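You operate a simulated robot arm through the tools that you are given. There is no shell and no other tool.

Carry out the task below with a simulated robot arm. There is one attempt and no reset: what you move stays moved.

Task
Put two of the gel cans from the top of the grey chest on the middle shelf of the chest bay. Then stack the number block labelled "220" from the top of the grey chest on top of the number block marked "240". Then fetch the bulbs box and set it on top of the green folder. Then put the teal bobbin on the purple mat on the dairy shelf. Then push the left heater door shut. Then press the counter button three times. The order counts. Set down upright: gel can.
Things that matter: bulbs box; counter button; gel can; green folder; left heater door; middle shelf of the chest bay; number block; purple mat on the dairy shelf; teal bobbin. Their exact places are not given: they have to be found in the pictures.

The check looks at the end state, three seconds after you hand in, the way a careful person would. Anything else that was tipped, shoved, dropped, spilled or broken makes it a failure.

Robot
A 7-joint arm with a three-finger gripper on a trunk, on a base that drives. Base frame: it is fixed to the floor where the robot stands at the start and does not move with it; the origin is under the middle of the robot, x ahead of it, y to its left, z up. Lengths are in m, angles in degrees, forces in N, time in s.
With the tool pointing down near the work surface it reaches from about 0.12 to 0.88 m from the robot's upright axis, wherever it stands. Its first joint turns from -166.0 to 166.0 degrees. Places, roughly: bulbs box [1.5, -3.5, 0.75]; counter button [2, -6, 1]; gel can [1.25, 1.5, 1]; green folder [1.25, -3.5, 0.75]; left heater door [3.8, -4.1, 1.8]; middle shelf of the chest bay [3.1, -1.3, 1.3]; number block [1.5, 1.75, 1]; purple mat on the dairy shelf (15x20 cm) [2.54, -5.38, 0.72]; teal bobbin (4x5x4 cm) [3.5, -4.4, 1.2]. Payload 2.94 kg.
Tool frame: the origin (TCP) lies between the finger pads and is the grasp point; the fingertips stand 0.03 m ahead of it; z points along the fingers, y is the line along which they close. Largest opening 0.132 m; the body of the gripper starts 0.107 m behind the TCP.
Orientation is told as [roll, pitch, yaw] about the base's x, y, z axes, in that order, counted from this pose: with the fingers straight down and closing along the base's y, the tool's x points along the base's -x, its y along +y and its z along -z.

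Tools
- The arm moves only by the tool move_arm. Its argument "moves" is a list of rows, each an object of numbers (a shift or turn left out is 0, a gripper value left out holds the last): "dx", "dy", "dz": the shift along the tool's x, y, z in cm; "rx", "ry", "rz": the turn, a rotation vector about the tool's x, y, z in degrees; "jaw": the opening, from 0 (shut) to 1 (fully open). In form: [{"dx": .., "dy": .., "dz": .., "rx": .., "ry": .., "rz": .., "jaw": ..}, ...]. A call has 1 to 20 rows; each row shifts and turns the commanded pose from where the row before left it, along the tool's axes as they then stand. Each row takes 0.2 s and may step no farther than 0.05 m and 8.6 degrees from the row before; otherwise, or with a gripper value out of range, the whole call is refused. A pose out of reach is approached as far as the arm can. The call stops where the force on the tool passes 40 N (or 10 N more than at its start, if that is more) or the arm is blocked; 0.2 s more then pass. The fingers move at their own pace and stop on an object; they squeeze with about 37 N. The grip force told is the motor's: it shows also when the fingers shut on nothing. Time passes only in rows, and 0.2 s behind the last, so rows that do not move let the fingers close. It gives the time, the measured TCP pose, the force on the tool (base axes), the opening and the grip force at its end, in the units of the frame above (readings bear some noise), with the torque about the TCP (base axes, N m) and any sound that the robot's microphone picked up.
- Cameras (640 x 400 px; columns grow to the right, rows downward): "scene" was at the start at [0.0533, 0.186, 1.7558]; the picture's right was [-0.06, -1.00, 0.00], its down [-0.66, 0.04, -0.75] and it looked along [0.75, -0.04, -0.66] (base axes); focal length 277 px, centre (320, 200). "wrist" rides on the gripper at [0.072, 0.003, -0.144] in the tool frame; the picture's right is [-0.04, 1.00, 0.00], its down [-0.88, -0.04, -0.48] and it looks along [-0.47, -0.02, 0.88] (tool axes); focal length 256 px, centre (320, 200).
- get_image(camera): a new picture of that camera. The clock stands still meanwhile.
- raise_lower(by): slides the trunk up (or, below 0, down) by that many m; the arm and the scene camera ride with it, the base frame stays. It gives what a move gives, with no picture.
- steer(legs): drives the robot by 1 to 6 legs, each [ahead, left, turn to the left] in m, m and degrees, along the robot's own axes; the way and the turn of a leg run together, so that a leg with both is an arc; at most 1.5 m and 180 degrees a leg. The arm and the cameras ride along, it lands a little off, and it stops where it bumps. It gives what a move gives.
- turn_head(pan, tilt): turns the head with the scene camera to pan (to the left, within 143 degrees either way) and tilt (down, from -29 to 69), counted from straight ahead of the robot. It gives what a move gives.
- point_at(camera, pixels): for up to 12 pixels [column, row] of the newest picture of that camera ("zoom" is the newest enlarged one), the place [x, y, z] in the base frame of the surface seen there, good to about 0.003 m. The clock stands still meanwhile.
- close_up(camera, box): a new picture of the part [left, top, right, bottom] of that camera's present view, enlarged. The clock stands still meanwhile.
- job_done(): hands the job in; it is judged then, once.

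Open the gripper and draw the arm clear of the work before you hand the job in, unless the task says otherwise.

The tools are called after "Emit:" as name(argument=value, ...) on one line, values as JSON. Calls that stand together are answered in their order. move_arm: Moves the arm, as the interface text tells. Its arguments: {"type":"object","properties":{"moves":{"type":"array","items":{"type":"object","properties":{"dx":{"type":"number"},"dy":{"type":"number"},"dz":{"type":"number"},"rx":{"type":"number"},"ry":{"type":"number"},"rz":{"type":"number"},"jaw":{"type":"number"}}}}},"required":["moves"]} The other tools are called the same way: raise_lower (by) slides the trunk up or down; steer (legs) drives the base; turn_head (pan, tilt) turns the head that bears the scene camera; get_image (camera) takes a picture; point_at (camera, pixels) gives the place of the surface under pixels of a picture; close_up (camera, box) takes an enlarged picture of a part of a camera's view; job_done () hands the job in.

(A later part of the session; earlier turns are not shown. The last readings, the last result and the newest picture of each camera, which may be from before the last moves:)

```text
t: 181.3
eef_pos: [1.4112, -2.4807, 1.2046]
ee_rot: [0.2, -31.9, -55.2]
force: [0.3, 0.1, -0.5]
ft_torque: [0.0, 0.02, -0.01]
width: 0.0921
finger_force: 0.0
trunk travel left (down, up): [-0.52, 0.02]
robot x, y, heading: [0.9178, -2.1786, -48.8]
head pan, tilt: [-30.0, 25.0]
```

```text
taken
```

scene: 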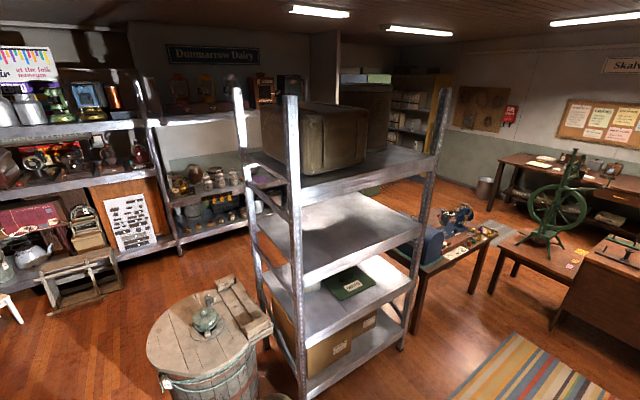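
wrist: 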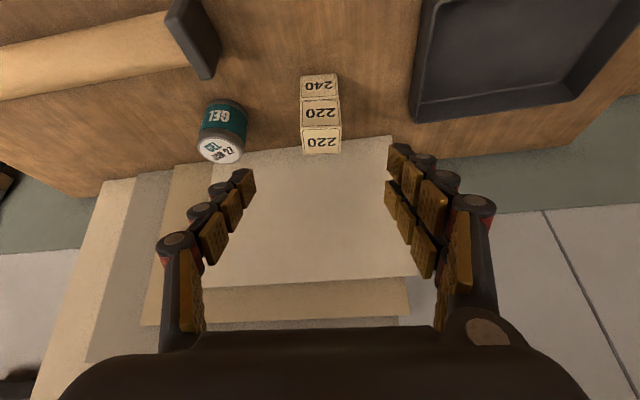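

Rack 2 is ahead, with the green folder on a shelf at (347,283). I zoom in to find the bulbs box.

Emit:
close_up(camera="scene", box=[230, 180, 440, 400])

Emit:
get_image(camera="wrist")

```text
1.82 times, centred on (335, 290) of scene
```

zoom: 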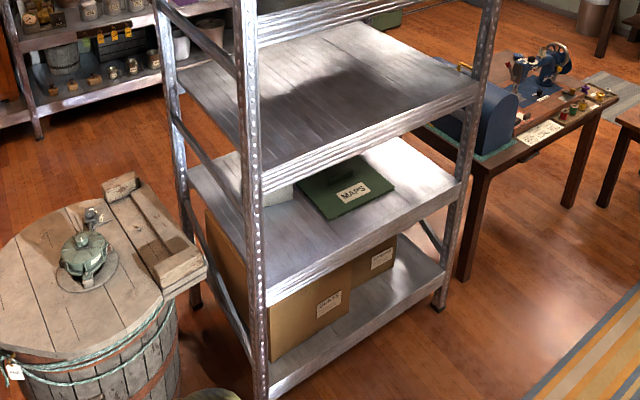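

```text
taken
```

wrist: 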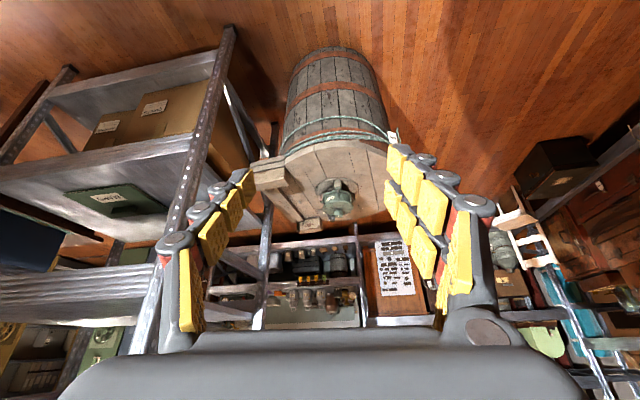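

I measure the shelf, the folder, and the grey-white item at (280,195) left of it.

Emit:
point_at(camera="zoom", pixels=[[345, 190], [305, 190], [390, 185], [340, 215], [325, 175], [280, 195], [270, 215], [285, 240], [380, 250], [270, 295], [450, 185], [360, 115]])

Emit:
point_at(camera="zoom", pixels=[[265, 375], [250, 180], [440, 300], [460, 170], [255, 280], [350, 262], [165, 290], [190, 275], [470, 90], [260, 170], [330, 140], [200, 160]])

```text
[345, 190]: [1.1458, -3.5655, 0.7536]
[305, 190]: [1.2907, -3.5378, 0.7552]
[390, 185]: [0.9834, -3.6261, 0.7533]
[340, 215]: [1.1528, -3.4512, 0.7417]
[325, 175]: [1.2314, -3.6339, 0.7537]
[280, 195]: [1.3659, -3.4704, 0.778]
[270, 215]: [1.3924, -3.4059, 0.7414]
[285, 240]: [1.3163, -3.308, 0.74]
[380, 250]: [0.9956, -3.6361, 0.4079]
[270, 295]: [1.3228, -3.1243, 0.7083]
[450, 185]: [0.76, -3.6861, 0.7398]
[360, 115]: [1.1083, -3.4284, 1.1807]
```

```text
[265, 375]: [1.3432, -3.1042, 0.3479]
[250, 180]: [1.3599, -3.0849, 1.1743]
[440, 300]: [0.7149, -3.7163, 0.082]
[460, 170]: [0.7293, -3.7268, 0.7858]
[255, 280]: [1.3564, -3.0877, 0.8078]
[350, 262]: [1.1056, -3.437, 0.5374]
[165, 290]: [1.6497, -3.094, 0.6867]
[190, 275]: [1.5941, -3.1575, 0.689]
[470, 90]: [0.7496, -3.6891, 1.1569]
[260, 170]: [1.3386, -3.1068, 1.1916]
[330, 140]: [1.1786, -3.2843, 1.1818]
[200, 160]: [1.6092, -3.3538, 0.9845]
```

The shelf is z=0.741, folder top 0.754, next shelf at 1.18; a white box edge shows at (1.366,−3.470). I lower the trunk for a view under the upper shelf and strafe right.

Emit:
steer(legs=[[0, 0, 3.0], [0.0, -0.62, 0]])

Emit:
raise_lower(by=-0.4)

Emit:
turn_head(pan=0, tilt=30)

Emit:
get_image(camera="scene")

Emit:
get_image(camera="wrist")

```text
t: 185.2
eef_pos: [0.99, -2.8837, 1.2058]
ee_rot: [0.2, -31.9, -51.5]
force: [-0.2, 0.4, 0.7]
ft_torque: [0.02, 0.0, 0.02]
width: 0.0924
finger_force: 0.0
trunk travel left (down, up): [-0.52, 0.02]
robot x, y, heading: [0.4763, -2.6111, -45.0]
head pan, tilt: [-30.0, 25.0]
```

```text
t: 189.0
eef_pos: [0.9903, -2.8825, 0.8063]
ee_rot: [0.2, -32.0, -51.4]
force: [0.0, 0.1, -0.8]
ft_torque: [0.04, 0.01, -0.01]
width: 0.0924
finger_force: 0.1
trunk travel left (down, up): [-0.12, 0.42]
robot x, y, heading: [0.4735, -2.612, -45.1]
head pan, tilt: [-30.0, 25.0]
```

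```text
t: 190.0
eef_pos: [0.9894, -2.8835, 0.805]
ee_rot: [0.1, -31.8, -51.3]
force: [-0.2, 0.5, 0.3]
ft_torque: [-0.02, 0.01, -0.01]
width: 0.0924
finger_force: 0.0
trunk travel left (down, up): [-0.12, 0.42]
robot x, y, heading: [0.4774, -2.6159, -45.0]
head pan, tilt: [0.0, 30.0]
```

```text
taken
```

scene: 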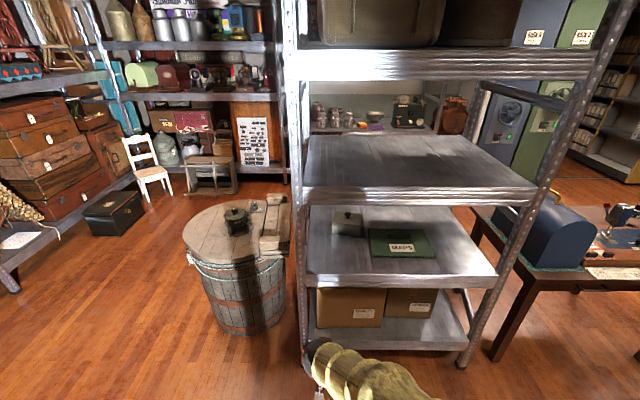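

```text
taken
```

wrist: 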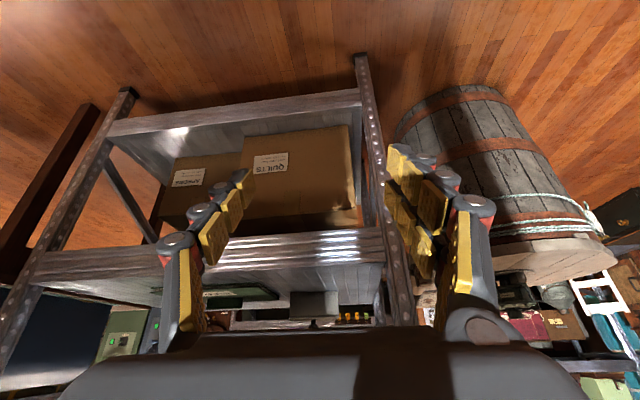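

Now the small grey box is visible at (347,222) beside the green folder (402,243). I zoom.

Emit:
close_up(camera="scene", box=[300, 190, 460, 290])

```text
4.00 times, centred on (380, 240) of scene
```

zoom: 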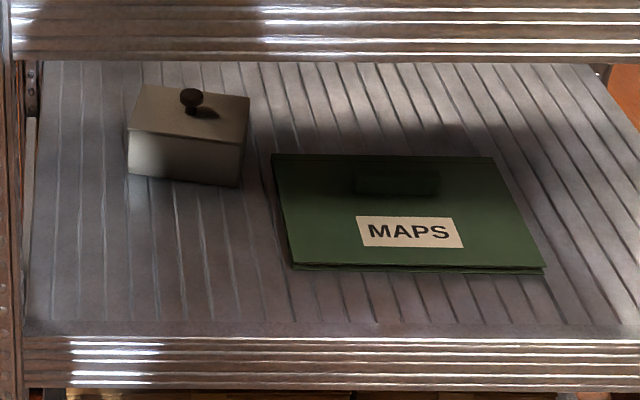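

This lidded grey box must be the bulbs box (no other box near). I measure its corners and the folder's.

Emit:
point_at(camera="zoom", pixels=[[147, 87], [248, 97], [131, 130], [241, 141], [130, 172], [238, 184], [190, 95], [190, 105], [245, 170], [185, 160]])

Emit:
point_at(camera="zoom", pixels=[[278, 160], [490, 162], [540, 262], [296, 258], [410, 232], [395, 180], [360, 185], [100, 200], [410, 310], [320, 30], [320, 55], [60, 80]])

Emit:
close_up(camera="scene", box=[320, 200, 380, 240])

```text
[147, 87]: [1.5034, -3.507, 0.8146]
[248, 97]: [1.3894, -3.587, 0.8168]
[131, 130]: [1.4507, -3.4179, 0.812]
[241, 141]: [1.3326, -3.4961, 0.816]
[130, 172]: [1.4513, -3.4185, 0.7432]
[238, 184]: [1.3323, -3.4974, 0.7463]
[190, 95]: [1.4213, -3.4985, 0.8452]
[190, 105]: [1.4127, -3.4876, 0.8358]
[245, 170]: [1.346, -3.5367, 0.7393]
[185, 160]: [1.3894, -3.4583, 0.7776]
```

```text
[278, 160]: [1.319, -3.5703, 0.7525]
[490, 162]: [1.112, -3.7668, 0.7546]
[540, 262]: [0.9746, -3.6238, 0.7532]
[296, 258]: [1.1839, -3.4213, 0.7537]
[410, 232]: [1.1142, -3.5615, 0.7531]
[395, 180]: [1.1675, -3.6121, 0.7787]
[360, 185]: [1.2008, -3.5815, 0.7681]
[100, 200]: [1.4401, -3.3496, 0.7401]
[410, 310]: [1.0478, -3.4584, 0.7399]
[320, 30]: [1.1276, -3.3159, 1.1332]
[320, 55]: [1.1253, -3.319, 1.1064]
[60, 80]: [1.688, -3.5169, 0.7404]
```

```text
10.00 times, centred on (350, 220) of scene
```

zoom: 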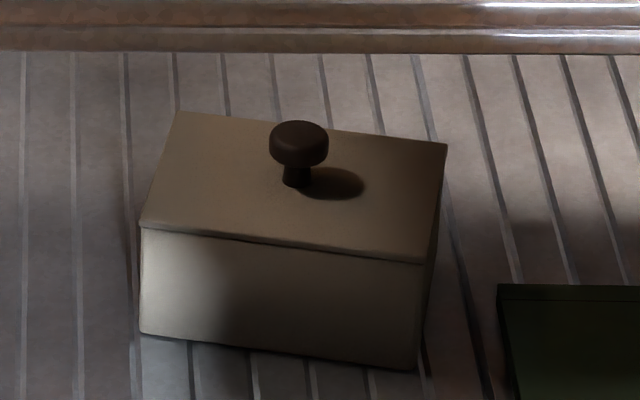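

Box: ~0.14×0.104×0.072 m with a knob at about (1.417,−3.493,0.84). I zoom on the folder's raised part.

Emit:
close_up(camera="scene", box=[360, 220, 440, 270])

```text
8.00 times, centred on (400, 245) of scene
```

zoom: 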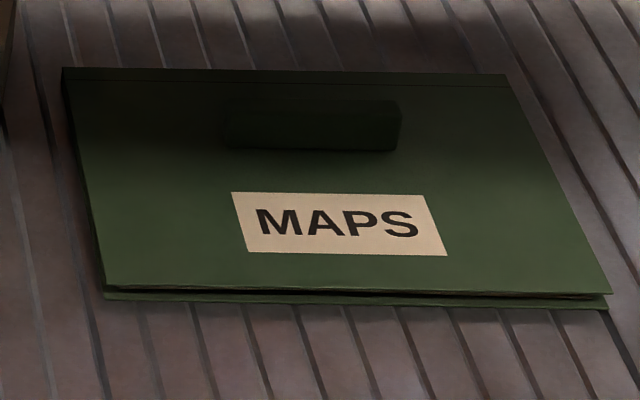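

I measure the grip bar's extent and the free flat area in front of it.

Emit:
point_at(camera="zoom", pixels=[[228, 146], [395, 150], [310, 149], [310, 105], [235, 105], [398, 105], [310, 285], [310, 155], [110, 280], [600, 288], [80, 75], [500, 80]])

```text
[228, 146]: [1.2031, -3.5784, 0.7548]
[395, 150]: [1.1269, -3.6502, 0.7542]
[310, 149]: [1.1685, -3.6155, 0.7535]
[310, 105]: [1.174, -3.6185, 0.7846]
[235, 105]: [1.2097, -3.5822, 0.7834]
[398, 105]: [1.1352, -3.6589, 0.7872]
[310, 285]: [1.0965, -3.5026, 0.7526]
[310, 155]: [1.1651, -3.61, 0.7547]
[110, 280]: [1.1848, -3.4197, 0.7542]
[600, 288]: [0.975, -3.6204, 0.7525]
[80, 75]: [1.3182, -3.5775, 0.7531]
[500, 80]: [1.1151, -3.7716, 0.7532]
```

The flat zone in front of the bar is about 0.126 m deep — enough for the box's 0.104 m. I measure the knob more closely.

Emit:
close_up(camera="scene", box=[325, 200, 373, 230])

```text
13.33 times, centred on (349, 215) of scene
```

zoom: 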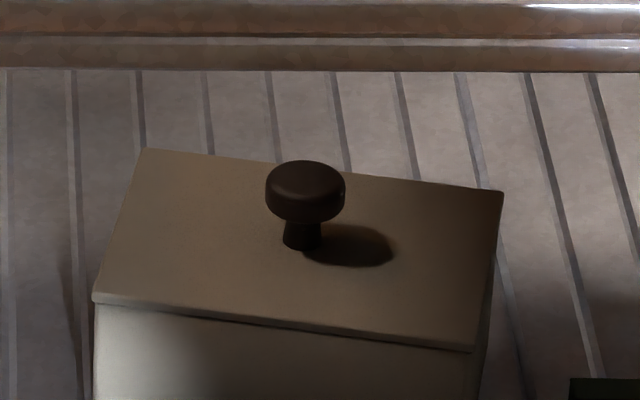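

Emit:
point_at(camera="zoom", pixels=[[305, 178], [305, 165], [305, 205], [305, 215], [270, 195], [340, 195], [302, 235], [302, 246], [290, 235], [316, 235], [302, 262], [220, 230]])

```text
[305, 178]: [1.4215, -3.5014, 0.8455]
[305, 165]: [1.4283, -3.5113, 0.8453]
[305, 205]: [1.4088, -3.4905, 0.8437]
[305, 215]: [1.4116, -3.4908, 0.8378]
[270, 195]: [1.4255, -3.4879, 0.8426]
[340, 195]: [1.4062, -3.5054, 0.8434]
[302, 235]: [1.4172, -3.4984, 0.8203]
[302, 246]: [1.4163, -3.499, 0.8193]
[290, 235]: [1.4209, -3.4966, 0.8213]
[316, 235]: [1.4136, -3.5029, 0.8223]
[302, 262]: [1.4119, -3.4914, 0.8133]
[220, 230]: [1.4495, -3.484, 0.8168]
```

Knob: head ~26 mm across, z 0.832–0.846, axis at (1.419,−3.501); lid at 0.816. I'll grasp the knob with the tool nearly level (75° tilt); first I extend the arm and tilt it in free space.

Emit:
move_arm(moves=[{"dx": -3.19, "dz": 1.98}, {"dx": -3.19, "dz": 1.98}, {"dx": -3.19, "dz": 1.98}, {"ry": -8.6}, {"ry": -8.6}, {"ry": -8.6}, {"ry": -8.6}, {"ry": -8.6}, {}])

Emit:
get_image(camera="wrist")

Emit:
get_image(camera="scene")

```text
t: 192.0
eef_pos: [1.0603, -2.9711, 0.8054]
ee_rot: [0.7, -75.0, -51.8]
force: [-0.3, -0.1, -0.2]
ft_torque: [-0.01, 0.0, -0.01]
width: 0.0924
finger_force: 0.0
trunk travel left (down, up): [-0.12, 0.42]
robot x, y, heading: [0.4747, -2.614, -45.1]
head pan, tilt: [0.0, 30.0]
```

```text
taken
```

wrist: 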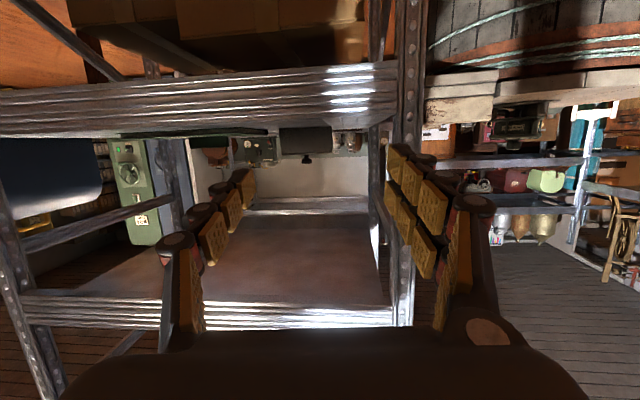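

```text
taken
```

scene: 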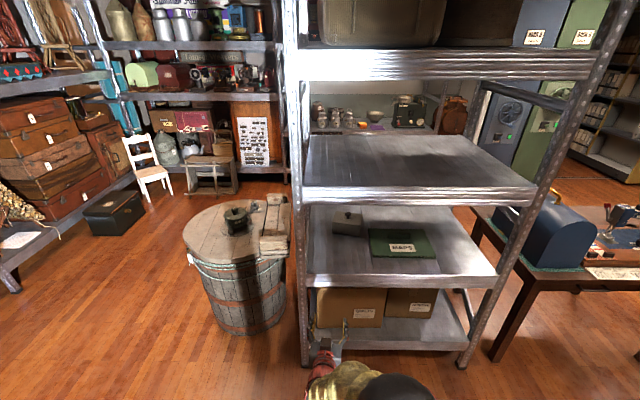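

The tool is level-ish at 75°. I raise it 5.5 cm and shift right 9 cm so it will enter between the shelves when I drive closer.

Emit:
move_arm(moves=[{"dx": -2.7, "dz": -0.72}, {"dx": -2.7, "dz": -0.72}, {"dy": -3}, {"dy": -3}, {"dy": -3}, {"rx": 0.7}, {}])

Emit:
get_image(camera="wrist")

```text
t: 193.6
eef_pos: [0.9904, -3.0287, 0.8597]
ee_rot: [-0.2, -74.9, -51.8]
force: [0.2, 0.2, 0.0]
ft_torque: [-0.02, -0.01, 0.02]
width: 0.0926
finger_force: 0.0
trunk travel left (down, up): [-0.12, 0.42]
robot x, y, heading: [0.4763, -2.6133, -45.3]
head pan, tilt: [0.0, 30.0]
```

```text
taken
```

wrist: 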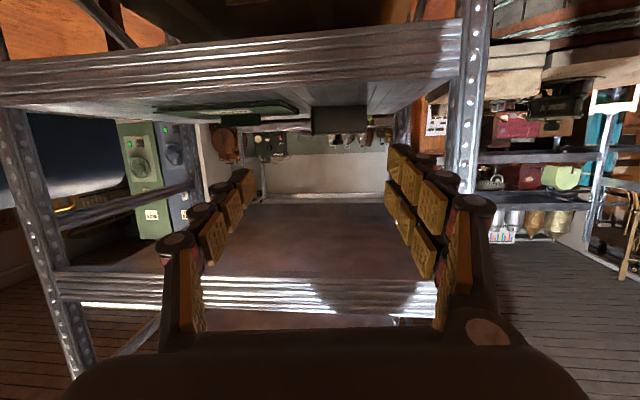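

The box shows at (340,120) (inverted view) with open space before the fingers. I drive 0.38 m ahead so the hand enters the shelf slot.

Emit:
steer(legs=[[0.38, 0, 0]])

Emit:
get_image(camera="wrist")

Emit:
get_image(camera="scene")

```text
t: 196.0
eef_pos: [1.261, -3.3093, 0.8598]
ee_rot: [-0.2, -74.9, -52.4]
force: [-0.2, -1.0, 0.7]
ft_torque: [0.04, -0.02, 0.01]
width: 0.0925
finger_force: 0.0
trunk travel left (down, up): [-0.12, 0.42]
robot x, y, heading: [0.752, -2.8898, -45.8]
head pan, tilt: [0.0, 30.0]
```

```text
taken
```

wrist: 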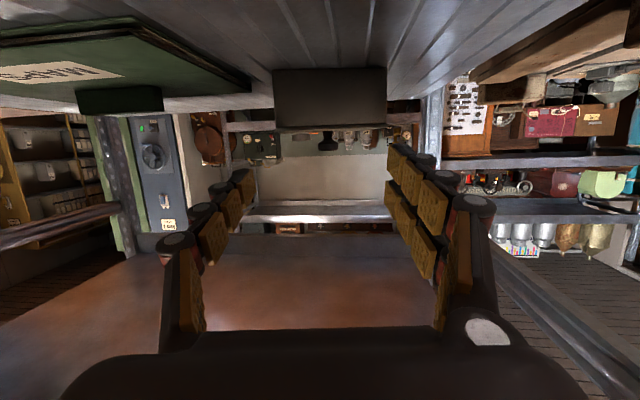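

```text
taken
```

scene: 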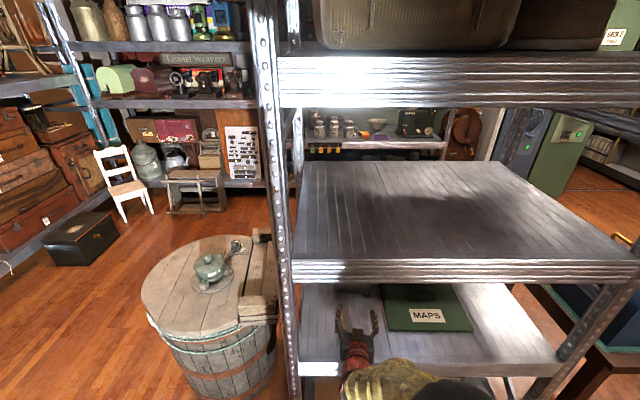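

The knob shows at (328,142) in the wrist view. I verify its place through the wrist camera zoom.

Emit:
close_up(camera="wrist", box=[270, 60, 390, 160])

```text
4.00 times, centred on (330, 110) of wrist
```

zoom: 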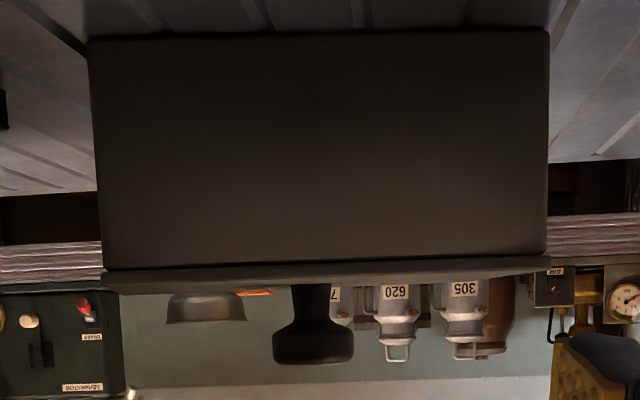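

I take points on the knob head and stem here.

Emit:
point_at(camera="zoom", pixels=[[313, 340], [280, 345], [348, 345], [313, 358], [313, 325], [312, 300], [313, 275], [120, 275], [540, 262]])

```text
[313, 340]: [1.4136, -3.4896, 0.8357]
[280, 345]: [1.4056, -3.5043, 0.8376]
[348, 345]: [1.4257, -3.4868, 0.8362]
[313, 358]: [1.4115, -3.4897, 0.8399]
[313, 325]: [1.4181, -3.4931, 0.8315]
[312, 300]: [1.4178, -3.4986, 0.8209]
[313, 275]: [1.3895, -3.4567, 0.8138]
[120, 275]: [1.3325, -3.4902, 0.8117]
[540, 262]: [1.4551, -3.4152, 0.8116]
```

Knob axis ≈(1.4195,−3.500), head centre z≈0.838. I advance 60% of the way and check.

Emit:
move_arm(moves=[{"dx": -0.68, "dy": 0.15, "dz": 3.6}, {"dx": -0.68, "dy": 0.15, "dz": 3.6}, {"dx": -0.68, "dy": 0.15, "dz": 3.6}, {"dx": -0.68, "dy": 0.15, "dz": 3.6}, {}])

Emit:
get_image(camera="wrist")

Emit:
get_image(camera="scene")

```text
t: 197.2
eef_pos: [1.3554, -3.4249, 0.8497]
ee_rot: [-0.3, -74.8, -52.3]
force: [0.6, 0.4, 0.3]
ft_torque: [-0.01, 0.01, 0.0]
width: 0.0925
finger_force: 0.2
trunk travel left (down, up): [-0.12, 0.42]
robot x, y, heading: [0.7532, -2.8873, -45.5]
head pan, tilt: [0.0, 30.0]
```

```text
taken
```

wrist: 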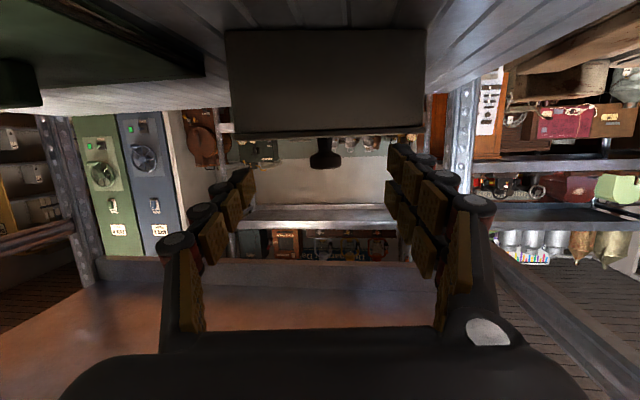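

```text
taken
```

scene: 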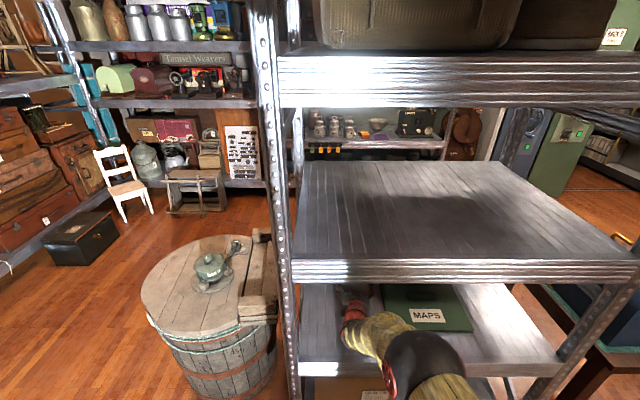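

The knob (324,155) is centred and the arm clears the upper lip. I advance the last 9 cm.

Emit:
move_arm(moves=[{"dx": -0.51, "dy": 0.12, "dz": 2.92}, {"dx": -0.51, "dy": 0.12, "dz": 2.92}, {"dx": -0.51, "dy": 0.12, "dz": 2.92}, {}])

Emit:
get_image(camera="wrist")

```text
t: 198.2
eef_pos: [1.414, -3.4917, 0.8417]
ee_rot: [0.1, -75.2, -52.5]
force: [-0.3, 1.8, 10.9]
ft_torque: [0.28, -0.51, 0.13]
width: 0.0951
finger_force: 2.0
trunk travel left (down, up): [-0.12, 0.42]
robot x, y, heading: [0.7526, -2.8887, -45.3]
head pan, tilt: [0.0, 30.0]
```

```text
taken
```

wrist: 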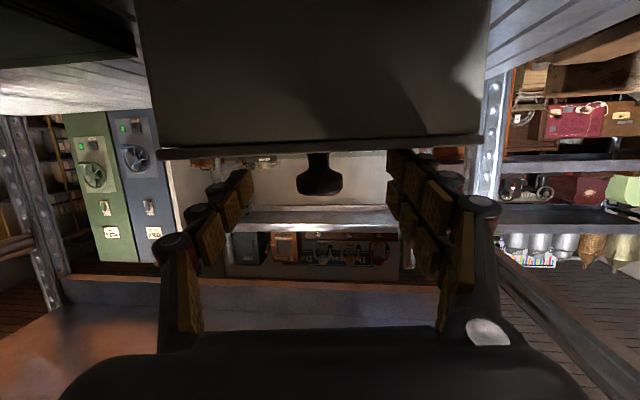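

Force of 11 N up and slight finger deflection: the left finger touches the lid. I raise 8 mm and re-read.

Emit:
move_arm(moves=[{"dx": -0.39, "dz": -0.1}, {"dx": -0.39, "dz": -0.1}, {}])

Emit:
close_up(camera="wrist", box=[160, 110, 480, 290])

```text
t: 199.0
eef_pos: [1.4132, -3.4895, 0.8457]
ee_rot: [-0.3, -74.7, -52.3]
force: [-0.3, 0.3, -0.7]
ft_torque: [0.02, -0.05, 0.0]
width: 0.0923
finger_force: 0.0
trunk travel left (down, up): [-0.12, 0.42]
robot x, y, heading: [0.7481, -2.888, -45.8]
head pan, tilt: [0.0, 30.0]
```

```text
2.00 times, centred on (320, 200) of wrist
```

zoom: 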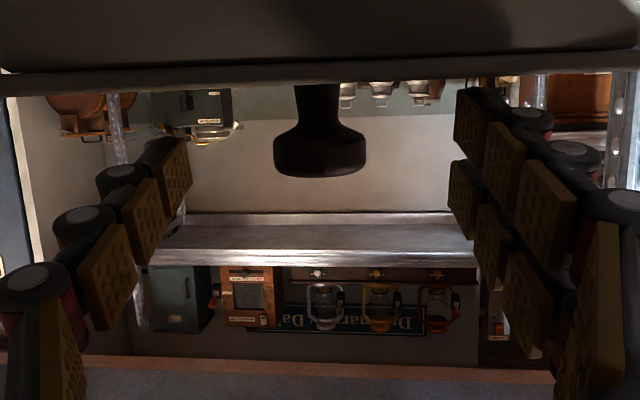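

Contact is gone at z=0.8457; the pads overlap about 10 mm of the knob head, which is centred. I close the jaws on it.

Emit:
move_arm(moves=[{"jaw": 0.4}, {"jaw": 0.25}, {"jaw": 0.1}, {"jaw": 0.1}, {"jaw": 0.1}, {"jaw": 0.1}])

Emit:
get_image(camera="wrist")

```text
t: 200.4
eef_pos: [1.4128, -3.4891, 0.8473]
ee_rot: [-0.2, -74.9, -52.2]
force: [0.8, -0.6, 0.0]
ft_torque: [0.0, -0.01, -0.02]
width: 0.0299
finger_force: 26.8
trunk travel left (down, up): [-0.12, 0.42]
robot x, y, heading: [0.7476, -2.8893, -45.8]
head pan, tilt: [0.0, 30.0]
heard: snap
```

```text
taken
```

wrist: 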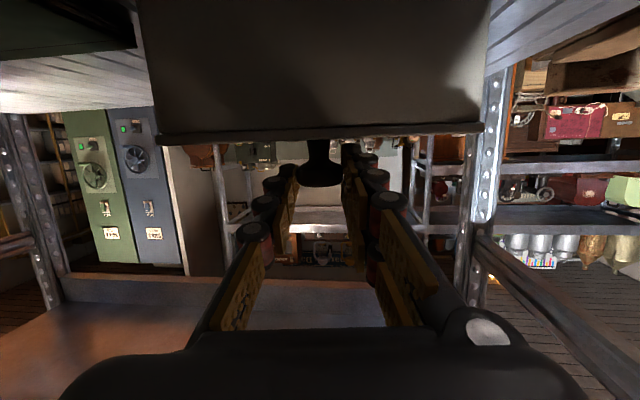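

I heard a snap as the jaws closed at 0.030 m. I zoom to see what happened before moving anything.

Emit:
close_up(camera="wrist", box=[220, 100, 420, 225])

Emit:
close_up(camera="scene", box=[300, 260, 480, 380])

```text
3.20 times, centred on (320, 162) of wrist
```

zoom: 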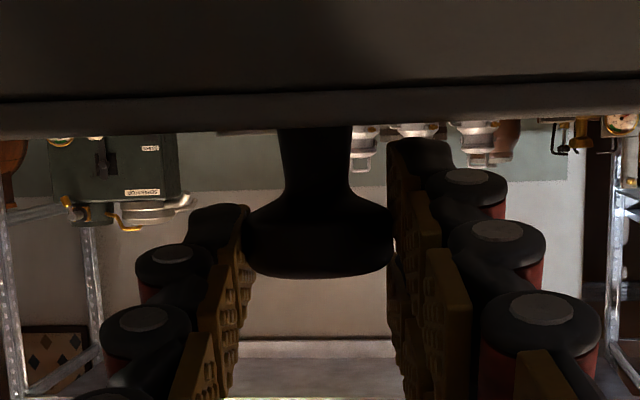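

```text
3.33 times, centred on (390, 320) of scene
```

zoom: 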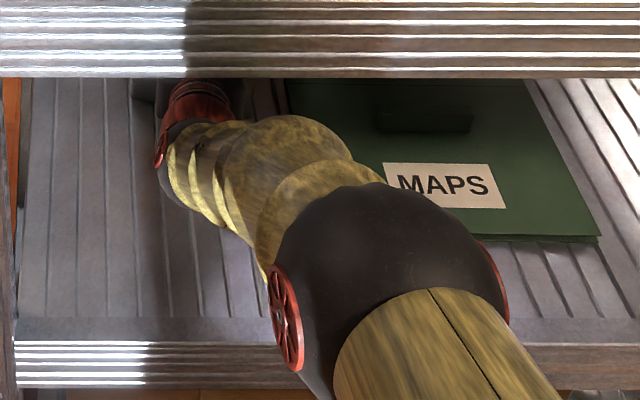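

The knob still looks whole between the pads. I lift just 1 cm slowly and see whether the box follows.

Emit:
move_arm(moves=[{"dx": -0.3, "dz": -0.08}, {"dx": -0.35, "dz": -0.09}, {"dx": -0.35, "dz": -0.09}, {}])

Emit:
get_image(camera="wrist")

Emit:
close_up(camera="wrist", box=[120, 0, 520, 225])

```text
t: 201.4
eef_pos: [1.4116, -3.49, 0.8569]
ee_rot: [-0.2, -74.9, -52.3]
force: [-0.4, -0.1, -0.2]
ft_torque: [0.03, -0.01, -0.01]
width: 0.0299
finger_force: 36.6
trunk travel left (down, up): [-0.12, 0.42]
robot x, y, heading: [0.751, -2.8862, -45.7]
head pan, tilt: [0.0, 30.0]
```

```text
taken
```

wrist: 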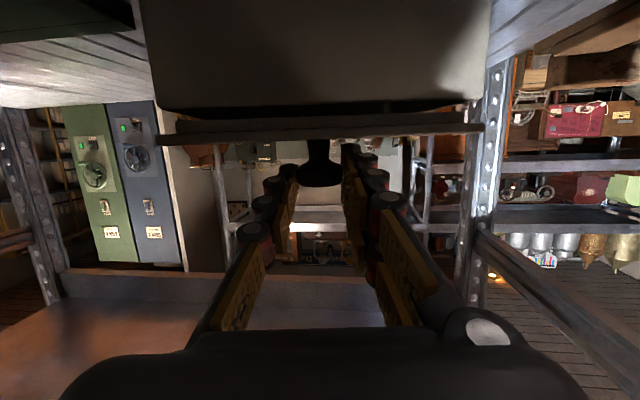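

```text
1.60 times, centred on (320, 112) of wrist
```

zoom: 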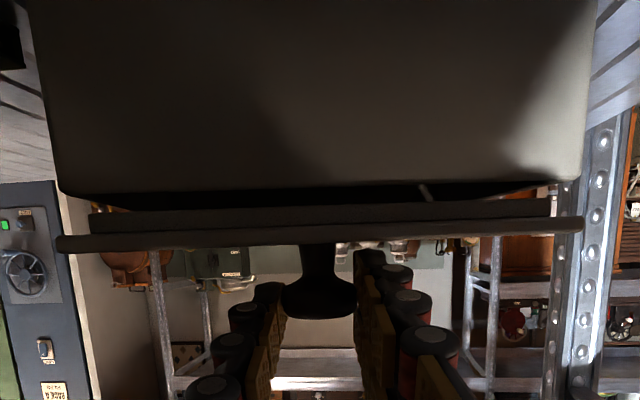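

Only the lid rises — it is loose with an inner rim (the snap was it unseating). I lower it straight back into place.

Emit:
move_arm(moves=[{"dx": 0.35, "dz": 0.09}, {"dx": 0.35, "dz": 0.09}, {"dx": 0.25, "dz": 0.065}, {}])

Emit:
close_up(camera="wrist", box=[120, 0, 520, 225])

```text
t: 202.4
eef_pos: [1.4125, -3.4903, 0.8466]
ee_rot: [-0.3, -75.0, -52.3]
force: [0.3, 0.4, 0.4]
ft_torque: [0.0, 0.03, 0.0]
width: 0.0298
finger_force: 37.3
trunk travel left (down, up): [-0.12, 0.42]
robot x, y, heading: [0.7506, -2.8921, -45.6]
head pan, tilt: [0.0, 30.0]
```

```text
1.60 times, centred on (320, 112) of wrist
```

zoom: 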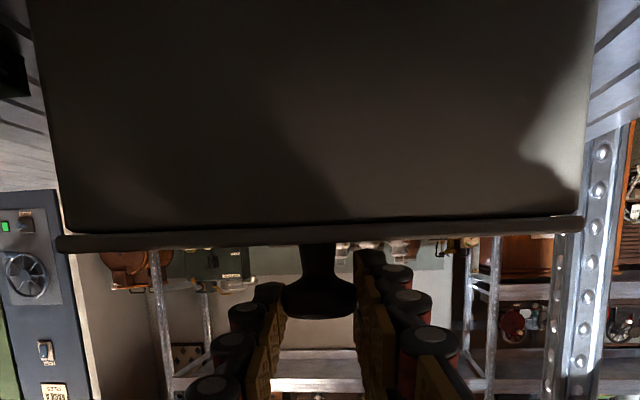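

The lid is back within a small gap. I press down gently in 1 mm steps to reseat it.

Emit:
move_arm(moves=[{"dx": 0.1, "dz": 0.026}, {"dx": 0.1, "dz": 0.026}, {}])

Emit:
close_up(camera="wrist", box=[120, 0, 520, 225])

```text
t: 203.2
eef_pos: [1.4119, -3.4902, 0.8468]
ee_rot: [-0.2, -75.0, -52.4]
force: [-0.7, 1.2, 3.6]
ft_torque: [0.09, 0.06, 0.04]
width: 0.0299
finger_force: 36.9
trunk travel left (down, up): [-0.12, 0.42]
robot x, y, heading: [0.7485, -2.8863, -45.5]
head pan, tilt: [0.0, 30.0]
```

```text
1.60 times, centred on (320, 112) of wrist
```

zoom: 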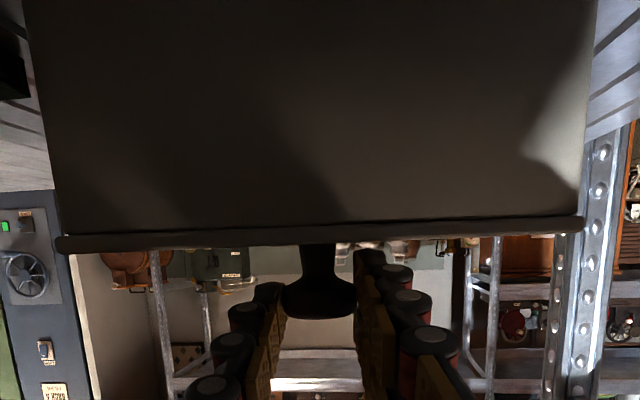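

The lid is in contact (3.6 N). I press a little more to see if it snaps home.

Emit:
move_arm(moves=[{"dx": 0.1, "dz": 0.026}, {"dx": 0.1, "dz": 0.026}, {"dx": 0.1, "dz": 0.026}, {}])

Emit:
close_up(camera="wrist", box=[120, 0, 520, 225])

```text
t: 204.2
eef_pos: [1.4119, -3.4922, 0.847]
ee_rot: [0.0, -75.1, -52.4]
force: [-0.7, 4.9, 18.1]
ft_torque: [-0.16, -0.14, 0.05]
width: 0.0298
finger_force: 37.0
trunk travel left (down, up): [-0.12, 0.42]
robot x, y, heading: [0.7496, -2.8899, -45.4]
head pan, tilt: [0.0, 30.0]
```

```text
1.60 times, centred on (320, 112) of wrist
```

zoom: 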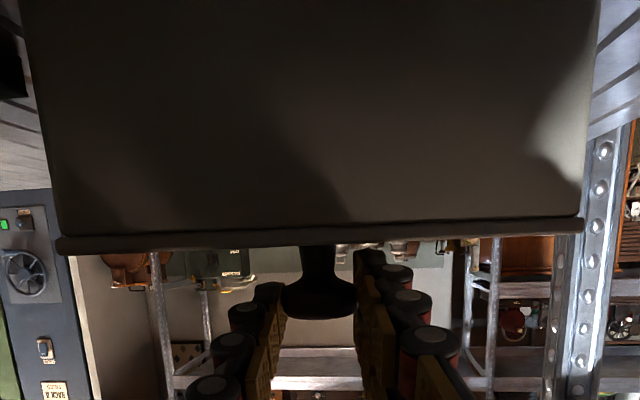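

The lid is seated under 18 N, no further movement. I relieve the pressure and open the jaws.

Emit:
move_arm(moves=[{"dx": -0.2, "dz": -0.05}, {"dx": -0.12, "dz": -0.03}, {}])

```text
t: 205.0
eef_pos: [1.4122, -3.4923, 0.8469]
ee_rot: [-0.2, -75.0, -52.2]
force: [7.2, 0.1, 12.8]
ft_torque: [-0.39, -0.34, 0.14]
width: 0.0299
finger_force: 37.1
trunk travel left (down, up): [-0.12, 0.42]
robot x, y, heading: [0.7532, -2.8886, -45.4]
head pan, tilt: [0.0, 30.0]
```

Still 13 N; I ease up 2 mm more.

Emit:
move_arm(moves=[{"dx": -0.1, "dz": -0.026}, {"dx": -0.08, "dz": -0.02}, {}])

```text
t: 205.8
eef_pos: [1.4099, -3.4898, 0.8477]
ee_rot: [-0.3, -74.7, -52.3]
force: [2.0, -0.1, 1.6]
ft_torque: [-0.11, -0.05, 0.01]
width: 0.0297
finger_force: 37.0
trunk travel left (down, up): [-0.12, 0.42]
robot x, y, heading: [0.7483, -2.887, -45.5]
head pan, tilt: [0.0, 30.0]
```

Force is near zero. I open the jaws to release the knob.

Emit:
move_arm(moves=[{"jaw": 0.3}, {"jaw": 0.5}, {"jaw": 0.7}, {}, {}])

Emit:
get_image(camera="wrist")

```text
t: 207.0
eef_pos: [1.4105, -3.4915, 0.8487]
ee_rot: [-0.2, -74.9, -52.3]
force: [0.1, 0.0, -0.4]
ft_torque: [0.01, 0.02, 0.0]
width: 0.0924
finger_force: 0.0
trunk travel left (down, up): [-0.12, 0.42]
robot x, y, heading: [0.7473, -2.8883, -45.7]
head pan, tilt: [0.0, 30.0]
heard: snap
```

```text
taken
```

wrist: 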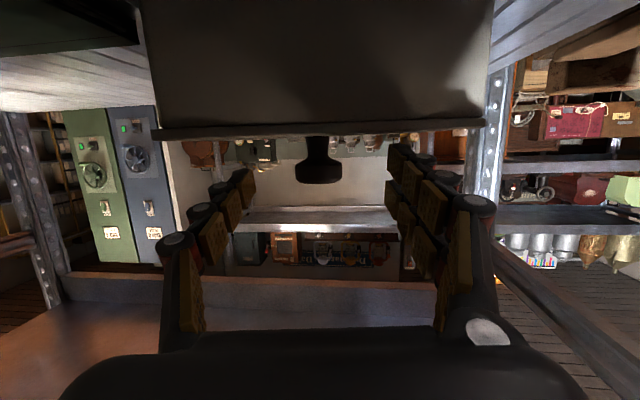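

The second snap shows the lid re-latched on release, and the box looks whole. I back the hand out of the shelf horizontally to rethink the grasp (it must be by the body, below the lid).

Emit:
move_arm(moves=[{"dx": -0.3, "dz": -2.0}, {"dx": 0.8, "dz": -4.0}, {"dx": 1.1, "dz": -4.1}, {"dx": 1.1, "dz": -4.1}, {"dx": 1.1, "dz": -4.1}, {"dx": 1.1, "dz": -4.1}, {}])

Emit:
get_image(camera="wrist")

```text
t: 208.6
eef_pos: [1.2723, -3.3081, 0.8604]
ee_rot: [-0.1, -74.9, -52.3]
force: [-0.3, -0.1, 0.3]
ft_torque: [-0.01, 0.0, -0.02]
width: 0.0924
finger_force: 0.0
trunk travel left (down, up): [-0.12, 0.42]
robot x, y, heading: [0.7496, -2.8901, -45.2]
head pan, tilt: [0.0, 30.0]
```

```text
taken
```

wrist: 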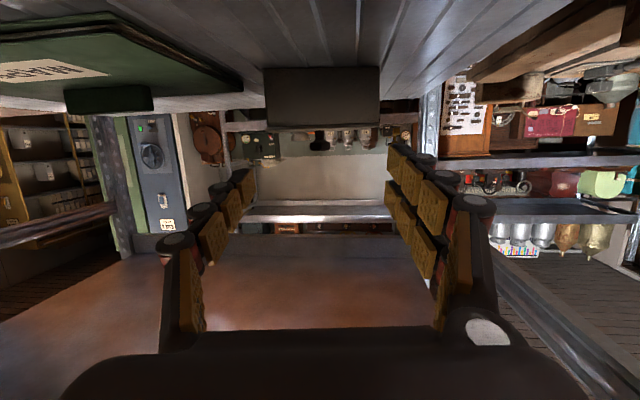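

The box stands as before at (322,97). I zoom to measure body versus lid widths precisely.

Emit:
close_up(camera="wrist", box=[250, 55, 400, 160])

```text
3.81 times, centred on (325, 108) of wrist
```

zoom: 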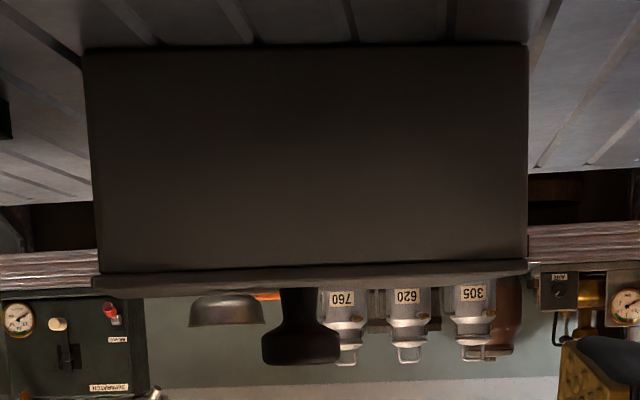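

I re-measure the box corners in this zoom.

Emit:
point_at(camera="zoom", pixels=[[90, 60], [522, 55], [102, 262], [520, 255], [310, 150], [97, 283], [525, 268], [298, 350], [305, 60]])

```text
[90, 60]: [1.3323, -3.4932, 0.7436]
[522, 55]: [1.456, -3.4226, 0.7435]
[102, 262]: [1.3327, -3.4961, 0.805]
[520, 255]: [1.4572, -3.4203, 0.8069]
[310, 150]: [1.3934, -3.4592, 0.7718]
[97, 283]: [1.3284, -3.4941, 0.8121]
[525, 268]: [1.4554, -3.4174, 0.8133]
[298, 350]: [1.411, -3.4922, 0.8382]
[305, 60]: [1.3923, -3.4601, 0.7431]
```

Body front ≈0.142 m wide at ~30°, so it must be gripped across its 0.104 m depth with a level tool and the wrist camera on top. I back out and test rolling the tool 180° in free space.

Emit:
steer(legs=[[-0.35, 0, 0]])

Emit:
move_arm(moves=[{"rz": 8.5}, {"rz": 8.5}, {"rz": 8.5}, {"rz": 8.5}, {"rz": 8.5}, {"rz": 8.5}, {"rz": 8.5}, {"rz": 8.5}, {"rz": 8.5}, {"rz": 8.5}, {}])

```text
t: 210.9
eef_pos: [1.029, -3.0612, 0.8593]
ee_rot: [-0.2, -74.9, -52.3]
force: [-0.5, -0.5, 0.0]
ft_torque: [0.01, 0.0, 0.01]
width: 0.0926
finger_force: 0.1
trunk travel left (down, up): [-0.12, 0.42]
robot x, y, heading: [0.5083, -2.6401, -45.7]
head pan, tilt: [0.0, 30.0]
```

```text
t: 213.3
eef_pos: [1.2239, -3.0487, 1.1508]
ee_rot: [73.5, -5.3, -141.1]
force: [0.3, 0.1, -0.7]
ft_torque: [-0.02, 0.07, 0.0]
width: 0.0924
finger_force: 0.1
out of reach, approached as far as the arm can: row 1, 2, 3, 4, 5, 6, 7, 8, 9, 10
trunk travel left (down, up): [-0.12, 0.42]
robot x, y, heading: [0.508, -2.6368, -45.6]
head pan, tilt: [0.0, 30.0]
```

Rolling that way hits a joint limit and drags the hand up and forward. I back the base away for room and roll back.

Emit:
steer(legs=[[-0.25, 0, 0]])

Emit:
move_arm(moves=[{"rz": -8.5}, {"rz": -8.5}, {"rz": -8.5}, {"rz": -8.5}, {"rz": -8.5}, {"rz": -8.5}, {"rz": -8.5}, {"rz": -8.5}, {"rz": -8.5}, {"rz": -8.5}, {}])

Emit:
get_image(camera="scene")

```text
t: 215.2
eef_pos: [1.039, -2.866, 1.1508]
ee_rot: [73.4, -5.4, -141.7]
force: [-0.3, -0.3, 0.5]
ft_torque: [-0.01, 0.0, -0.02]
width: 0.0924
finger_force: 0.0
trunk travel left (down, up): [-0.12, 0.42]
robot x, y, heading: [0.3253, -2.4537, -46.1]
head pan, tilt: [0.0, 30.0]
```

```text
t: 217.6
eef_pos: [1.0396, -2.8654, 1.1515]
ee_rot: [-2.5, -73.5, -50.8]
force: [0.6, 0.6, -0.1]
ft_torque: [-0.03, -0.02, -0.02]
width: 0.0926
finger_force: 0.1
trunk travel left (down, up): [-0.12, 0.42]
robot x, y, heading: [0.3246, -2.4544, -46.1]
head pan, tilt: [0.0, 30.0]
```

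```text
taken
```

scene: 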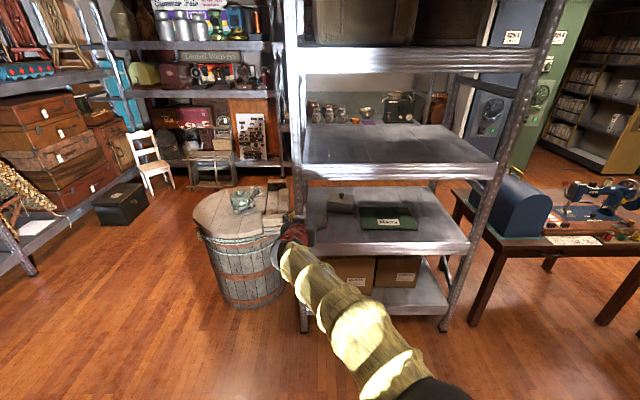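

I test the other roll direction with a few rows.

Emit:
move_arm(moves=[{"rz": -8.5}, {"rz": -8.5}, {"rz": -8.5}, {"rz": -8.5}, {"rz": -8.5}, {"rz": -8.5}, {}])

```text
t: 219.2
eef_pos: [1.0404, -2.8664, 1.1513]
ee_rot: [-69.3, -36.3, 24.1]
force: [0.0, -0.5, 0.4]
ft_torque: [0.02, -0.03, -0.02]
width: 0.0926
finger_force: 0.0
trunk travel left (down, up): [-0.12, 0.42]
robot x, y, heading: [0.3257, -2.4542, -46.5]
head pan, tilt: [0.0, 30.0]
```

Negative roll works with no drift. I continue to about −180°.

Emit:
move_arm(moves=[{"rz": -8.5}, {"rz": -8.5}, {"rz": -8.5}, {"rz": -8.5}, {"rz": -8.5}, {"rz": -8.5}, {"rz": -8.5}, {"rz": -8.5}, {}])

```text
t: 221.2
eef_pos: [1.0388, -2.8666, 1.1504]
ee_rot: [-71.2, 28.4, 46.0]
force: [0.3, 0.1, -0.4]
ft_torque: [0.0, 0.02, -0.03]
width: 0.0925
finger_force: 0.1
trunk travel left (down, up): [-0.12, 0.42]
robot x, y, heading: [0.3217, -2.4512, -46.1]
head pan, tilt: [0.0, 30.0]
```

Emit:
move_arm(moves=[{"rz": -8.5}, {"rz": -8.5}, {"rz": -8.5}, {"rz": -8.5}, {"rz": -8.5}, {"rz": -8.5}, {"rz": -8.5}, {}])

Emit:
get_image(camera="wrist")

Emit:
get_image(camera="scene")

```text
t: 223.0
eef_pos: [1.0395, -2.8676, 1.1512]
ee_rot: [-2.7, 73.5, 123.9]
force: [-0.2, -0.8, 0.3]
ft_torque: [-0.01, -0.01, 0.03]
width: 0.0921
finger_force: 0.0
trunk travel left (down, up): [-0.12, 0.42]
robot x, y, heading: [0.3239, -2.4559, -46.2]
head pan, tilt: [0.0, 30.0]
```

```text
taken
```

wrist: 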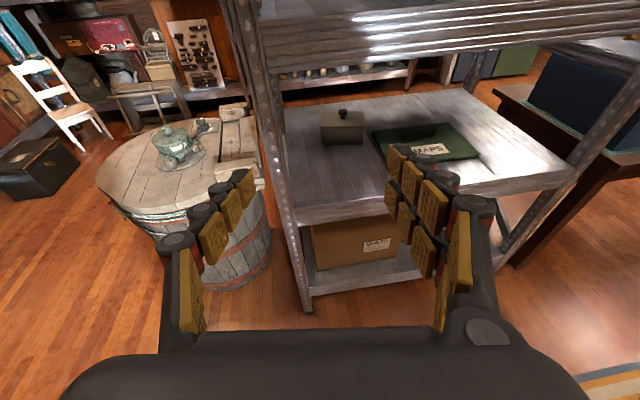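

```text
taken
```

scene: 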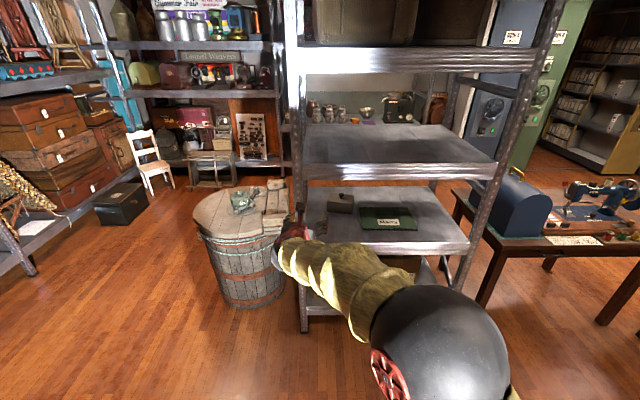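

The camera is now on top of the hand with the view upright — the box (343,127) and folder (428,147) are visible. Plan: hold the knob without lifting, drag and turn the box on the shelf, then grip its body level from the front. I lower the hand and yaw it toward heading −30°.

Emit:
move_arm(moves=[{"rx": -2.7}, {"dx": -3.84, "dz": 1.14}, {"dx": -3.84, "dz": 1.14}, {"dx": -3.84, "dz": 1.14}, {"dx": -3.84, "dz": 1.14}, {"dx": -3.84, "dz": 1.14}, {"dx": -3.84, "dz": 1.14}, {"dx": -3.84, "dz": 1.14}, {}])

```text
t: 225.0
eef_pos: [1.0398, -2.8692, 0.8718]
ee_rot: [-0.4, 73.5, 123.7]
force: [0.4, -1.6, 0.2]
ft_torque: [0.0, 0.0, -0.01]
width: 0.0923
finger_force: 0.0
trunk travel left (down, up): [-0.12, 0.42]
robot x, y, heading: [0.3249, -2.4537, -45.8]
head pan, tilt: [0.0, 30.0]
```

The descent went exactly as commanded. Now I yaw the tool by +26° about the vertical.

Emit:
move_arm(moves=[{"rx": 6.23, "rz": -1.85}, {"rx": 6.23, "rz": -1.85}, {"rx": 6.23, "rz": -1.85}, {"rx": 6.23, "rz": -1.85}, {}])

Emit:
get_image(camera="wrist")

```text
t: 226.2
eef_pos: [1.0602, -2.8432, 0.8782]
ee_rot: [2.3, 73.0, 149.8]
force: [0.8, -1.4, -1.0]
ft_torque: [-0.01, 0.0, -0.02]
width: 0.0927
finger_force: 0.1
out of reach, approached as far as the arm can: row 4
trunk travel left (down, up): [-0.12, 0.42]
robot x, y, heading: [0.3241, -2.4547, -45.7]
head pan, tilt: [0.0, 30.0]
```

```text
taken
```

wrist: 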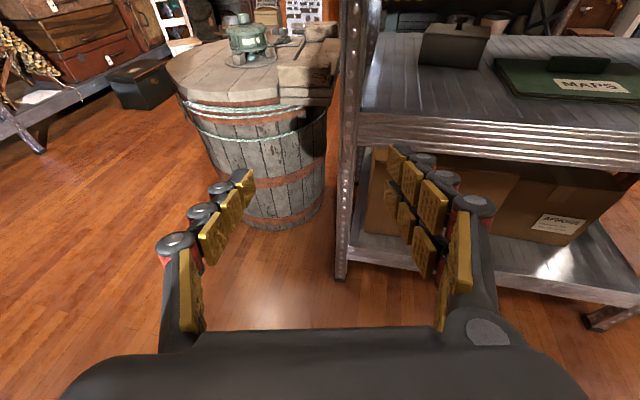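

Heading is −30° but the hand sits far left. I shift it right 8 cm, level the roll, then drive in with a small strafe right.

Emit:
move_arm(moves=[{"dy": 4, "rx": 2.0}, {"dy": 4}, {}])

Emit:
steer(legs=[[0.2, -0.14, 0], [0.32, 0, 0]])

Emit:
get_image(camera="wrist")

Emit:
get_image(camera="scene")

```text
t: 227.0
eef_pos: [1.0499, -2.8623, 0.881]
ee_rot: [3.3, 72.5, 149.6]
force: [0.2, -0.4, 0.5]
ft_torque: [0.02, 0.01, 0.0]
width: 0.0923
finger_force: 0.0
out of reach, approached as far as the arm can: row 1, 2
trunk travel left (down, up): [-0.12, 0.42]
robot x, y, heading: [0.3263, -2.4513, -46.0]
head pan, tilt: [0.0, 30.0]
```

```text
t: 230.5
eef_pos: [1.3034, -3.3236, 0.8808]
ee_rot: [3.4, 72.6, 150.0]
force: [0.2, 0.0, 0.7]
ft_torque: [-0.01, -0.03, -0.02]
width: 0.0927
finger_force: 0.1
trunk travel left (down, up): [-0.12, 0.42]
robot x, y, heading: [0.5768, -2.9178, -45.6]
head pan, tilt: [0.0, 30.0]
```

```text
taken
```

wrist: 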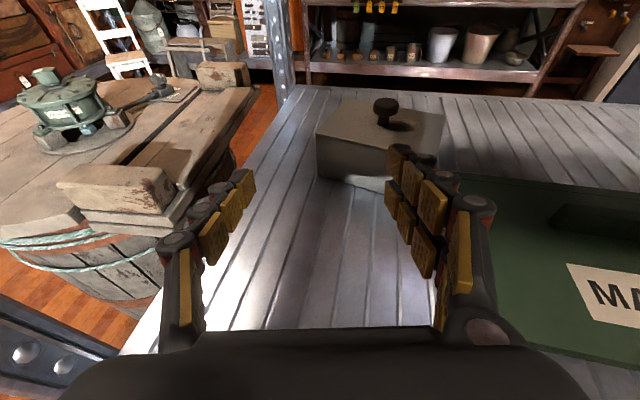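

```text
taken
```

scene: 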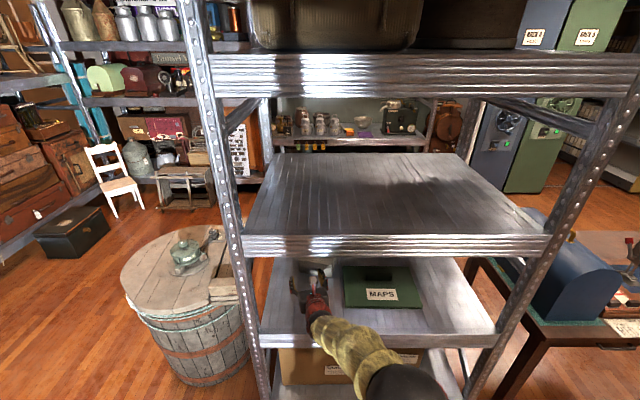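

The hand is in the slot with a clear view: knob at (385,108). I shift right ~9 cm to line up with it.

Emit:
move_arm(moves=[{"dy": 3}, {"dy": 3}, {"dy": 3}, {}])

Emit:
get_image(camera="wrist")

```text
t: 231.5
eef_pos: [1.2957, -3.3597, 0.8929]
ee_rot: [5.2, 72.2, 149.9]
force: [-0.8, 0.3, -0.2]
ft_torque: [-0.01, 0.01, 0.0]
width: 0.0926
finger_force: 0.1
out of reach, approached as far as the arm can: row 1, 2, 3
trunk travel left (down, up): [-0.12, 0.42]
robot x, y, heading: [0.5737, -2.9182, -45.9]
head pan, tilt: [0.0, 30.0]
```

```text
taken
```

wrist: 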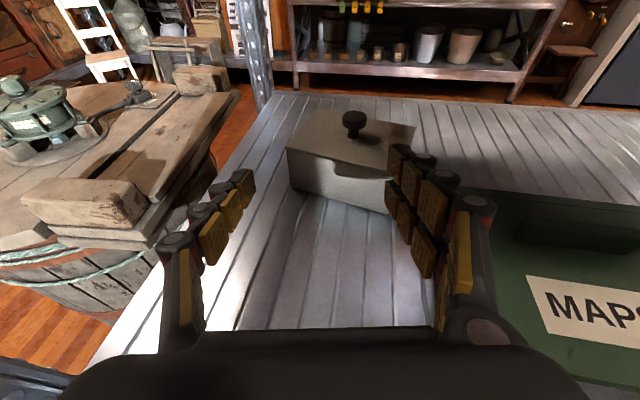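

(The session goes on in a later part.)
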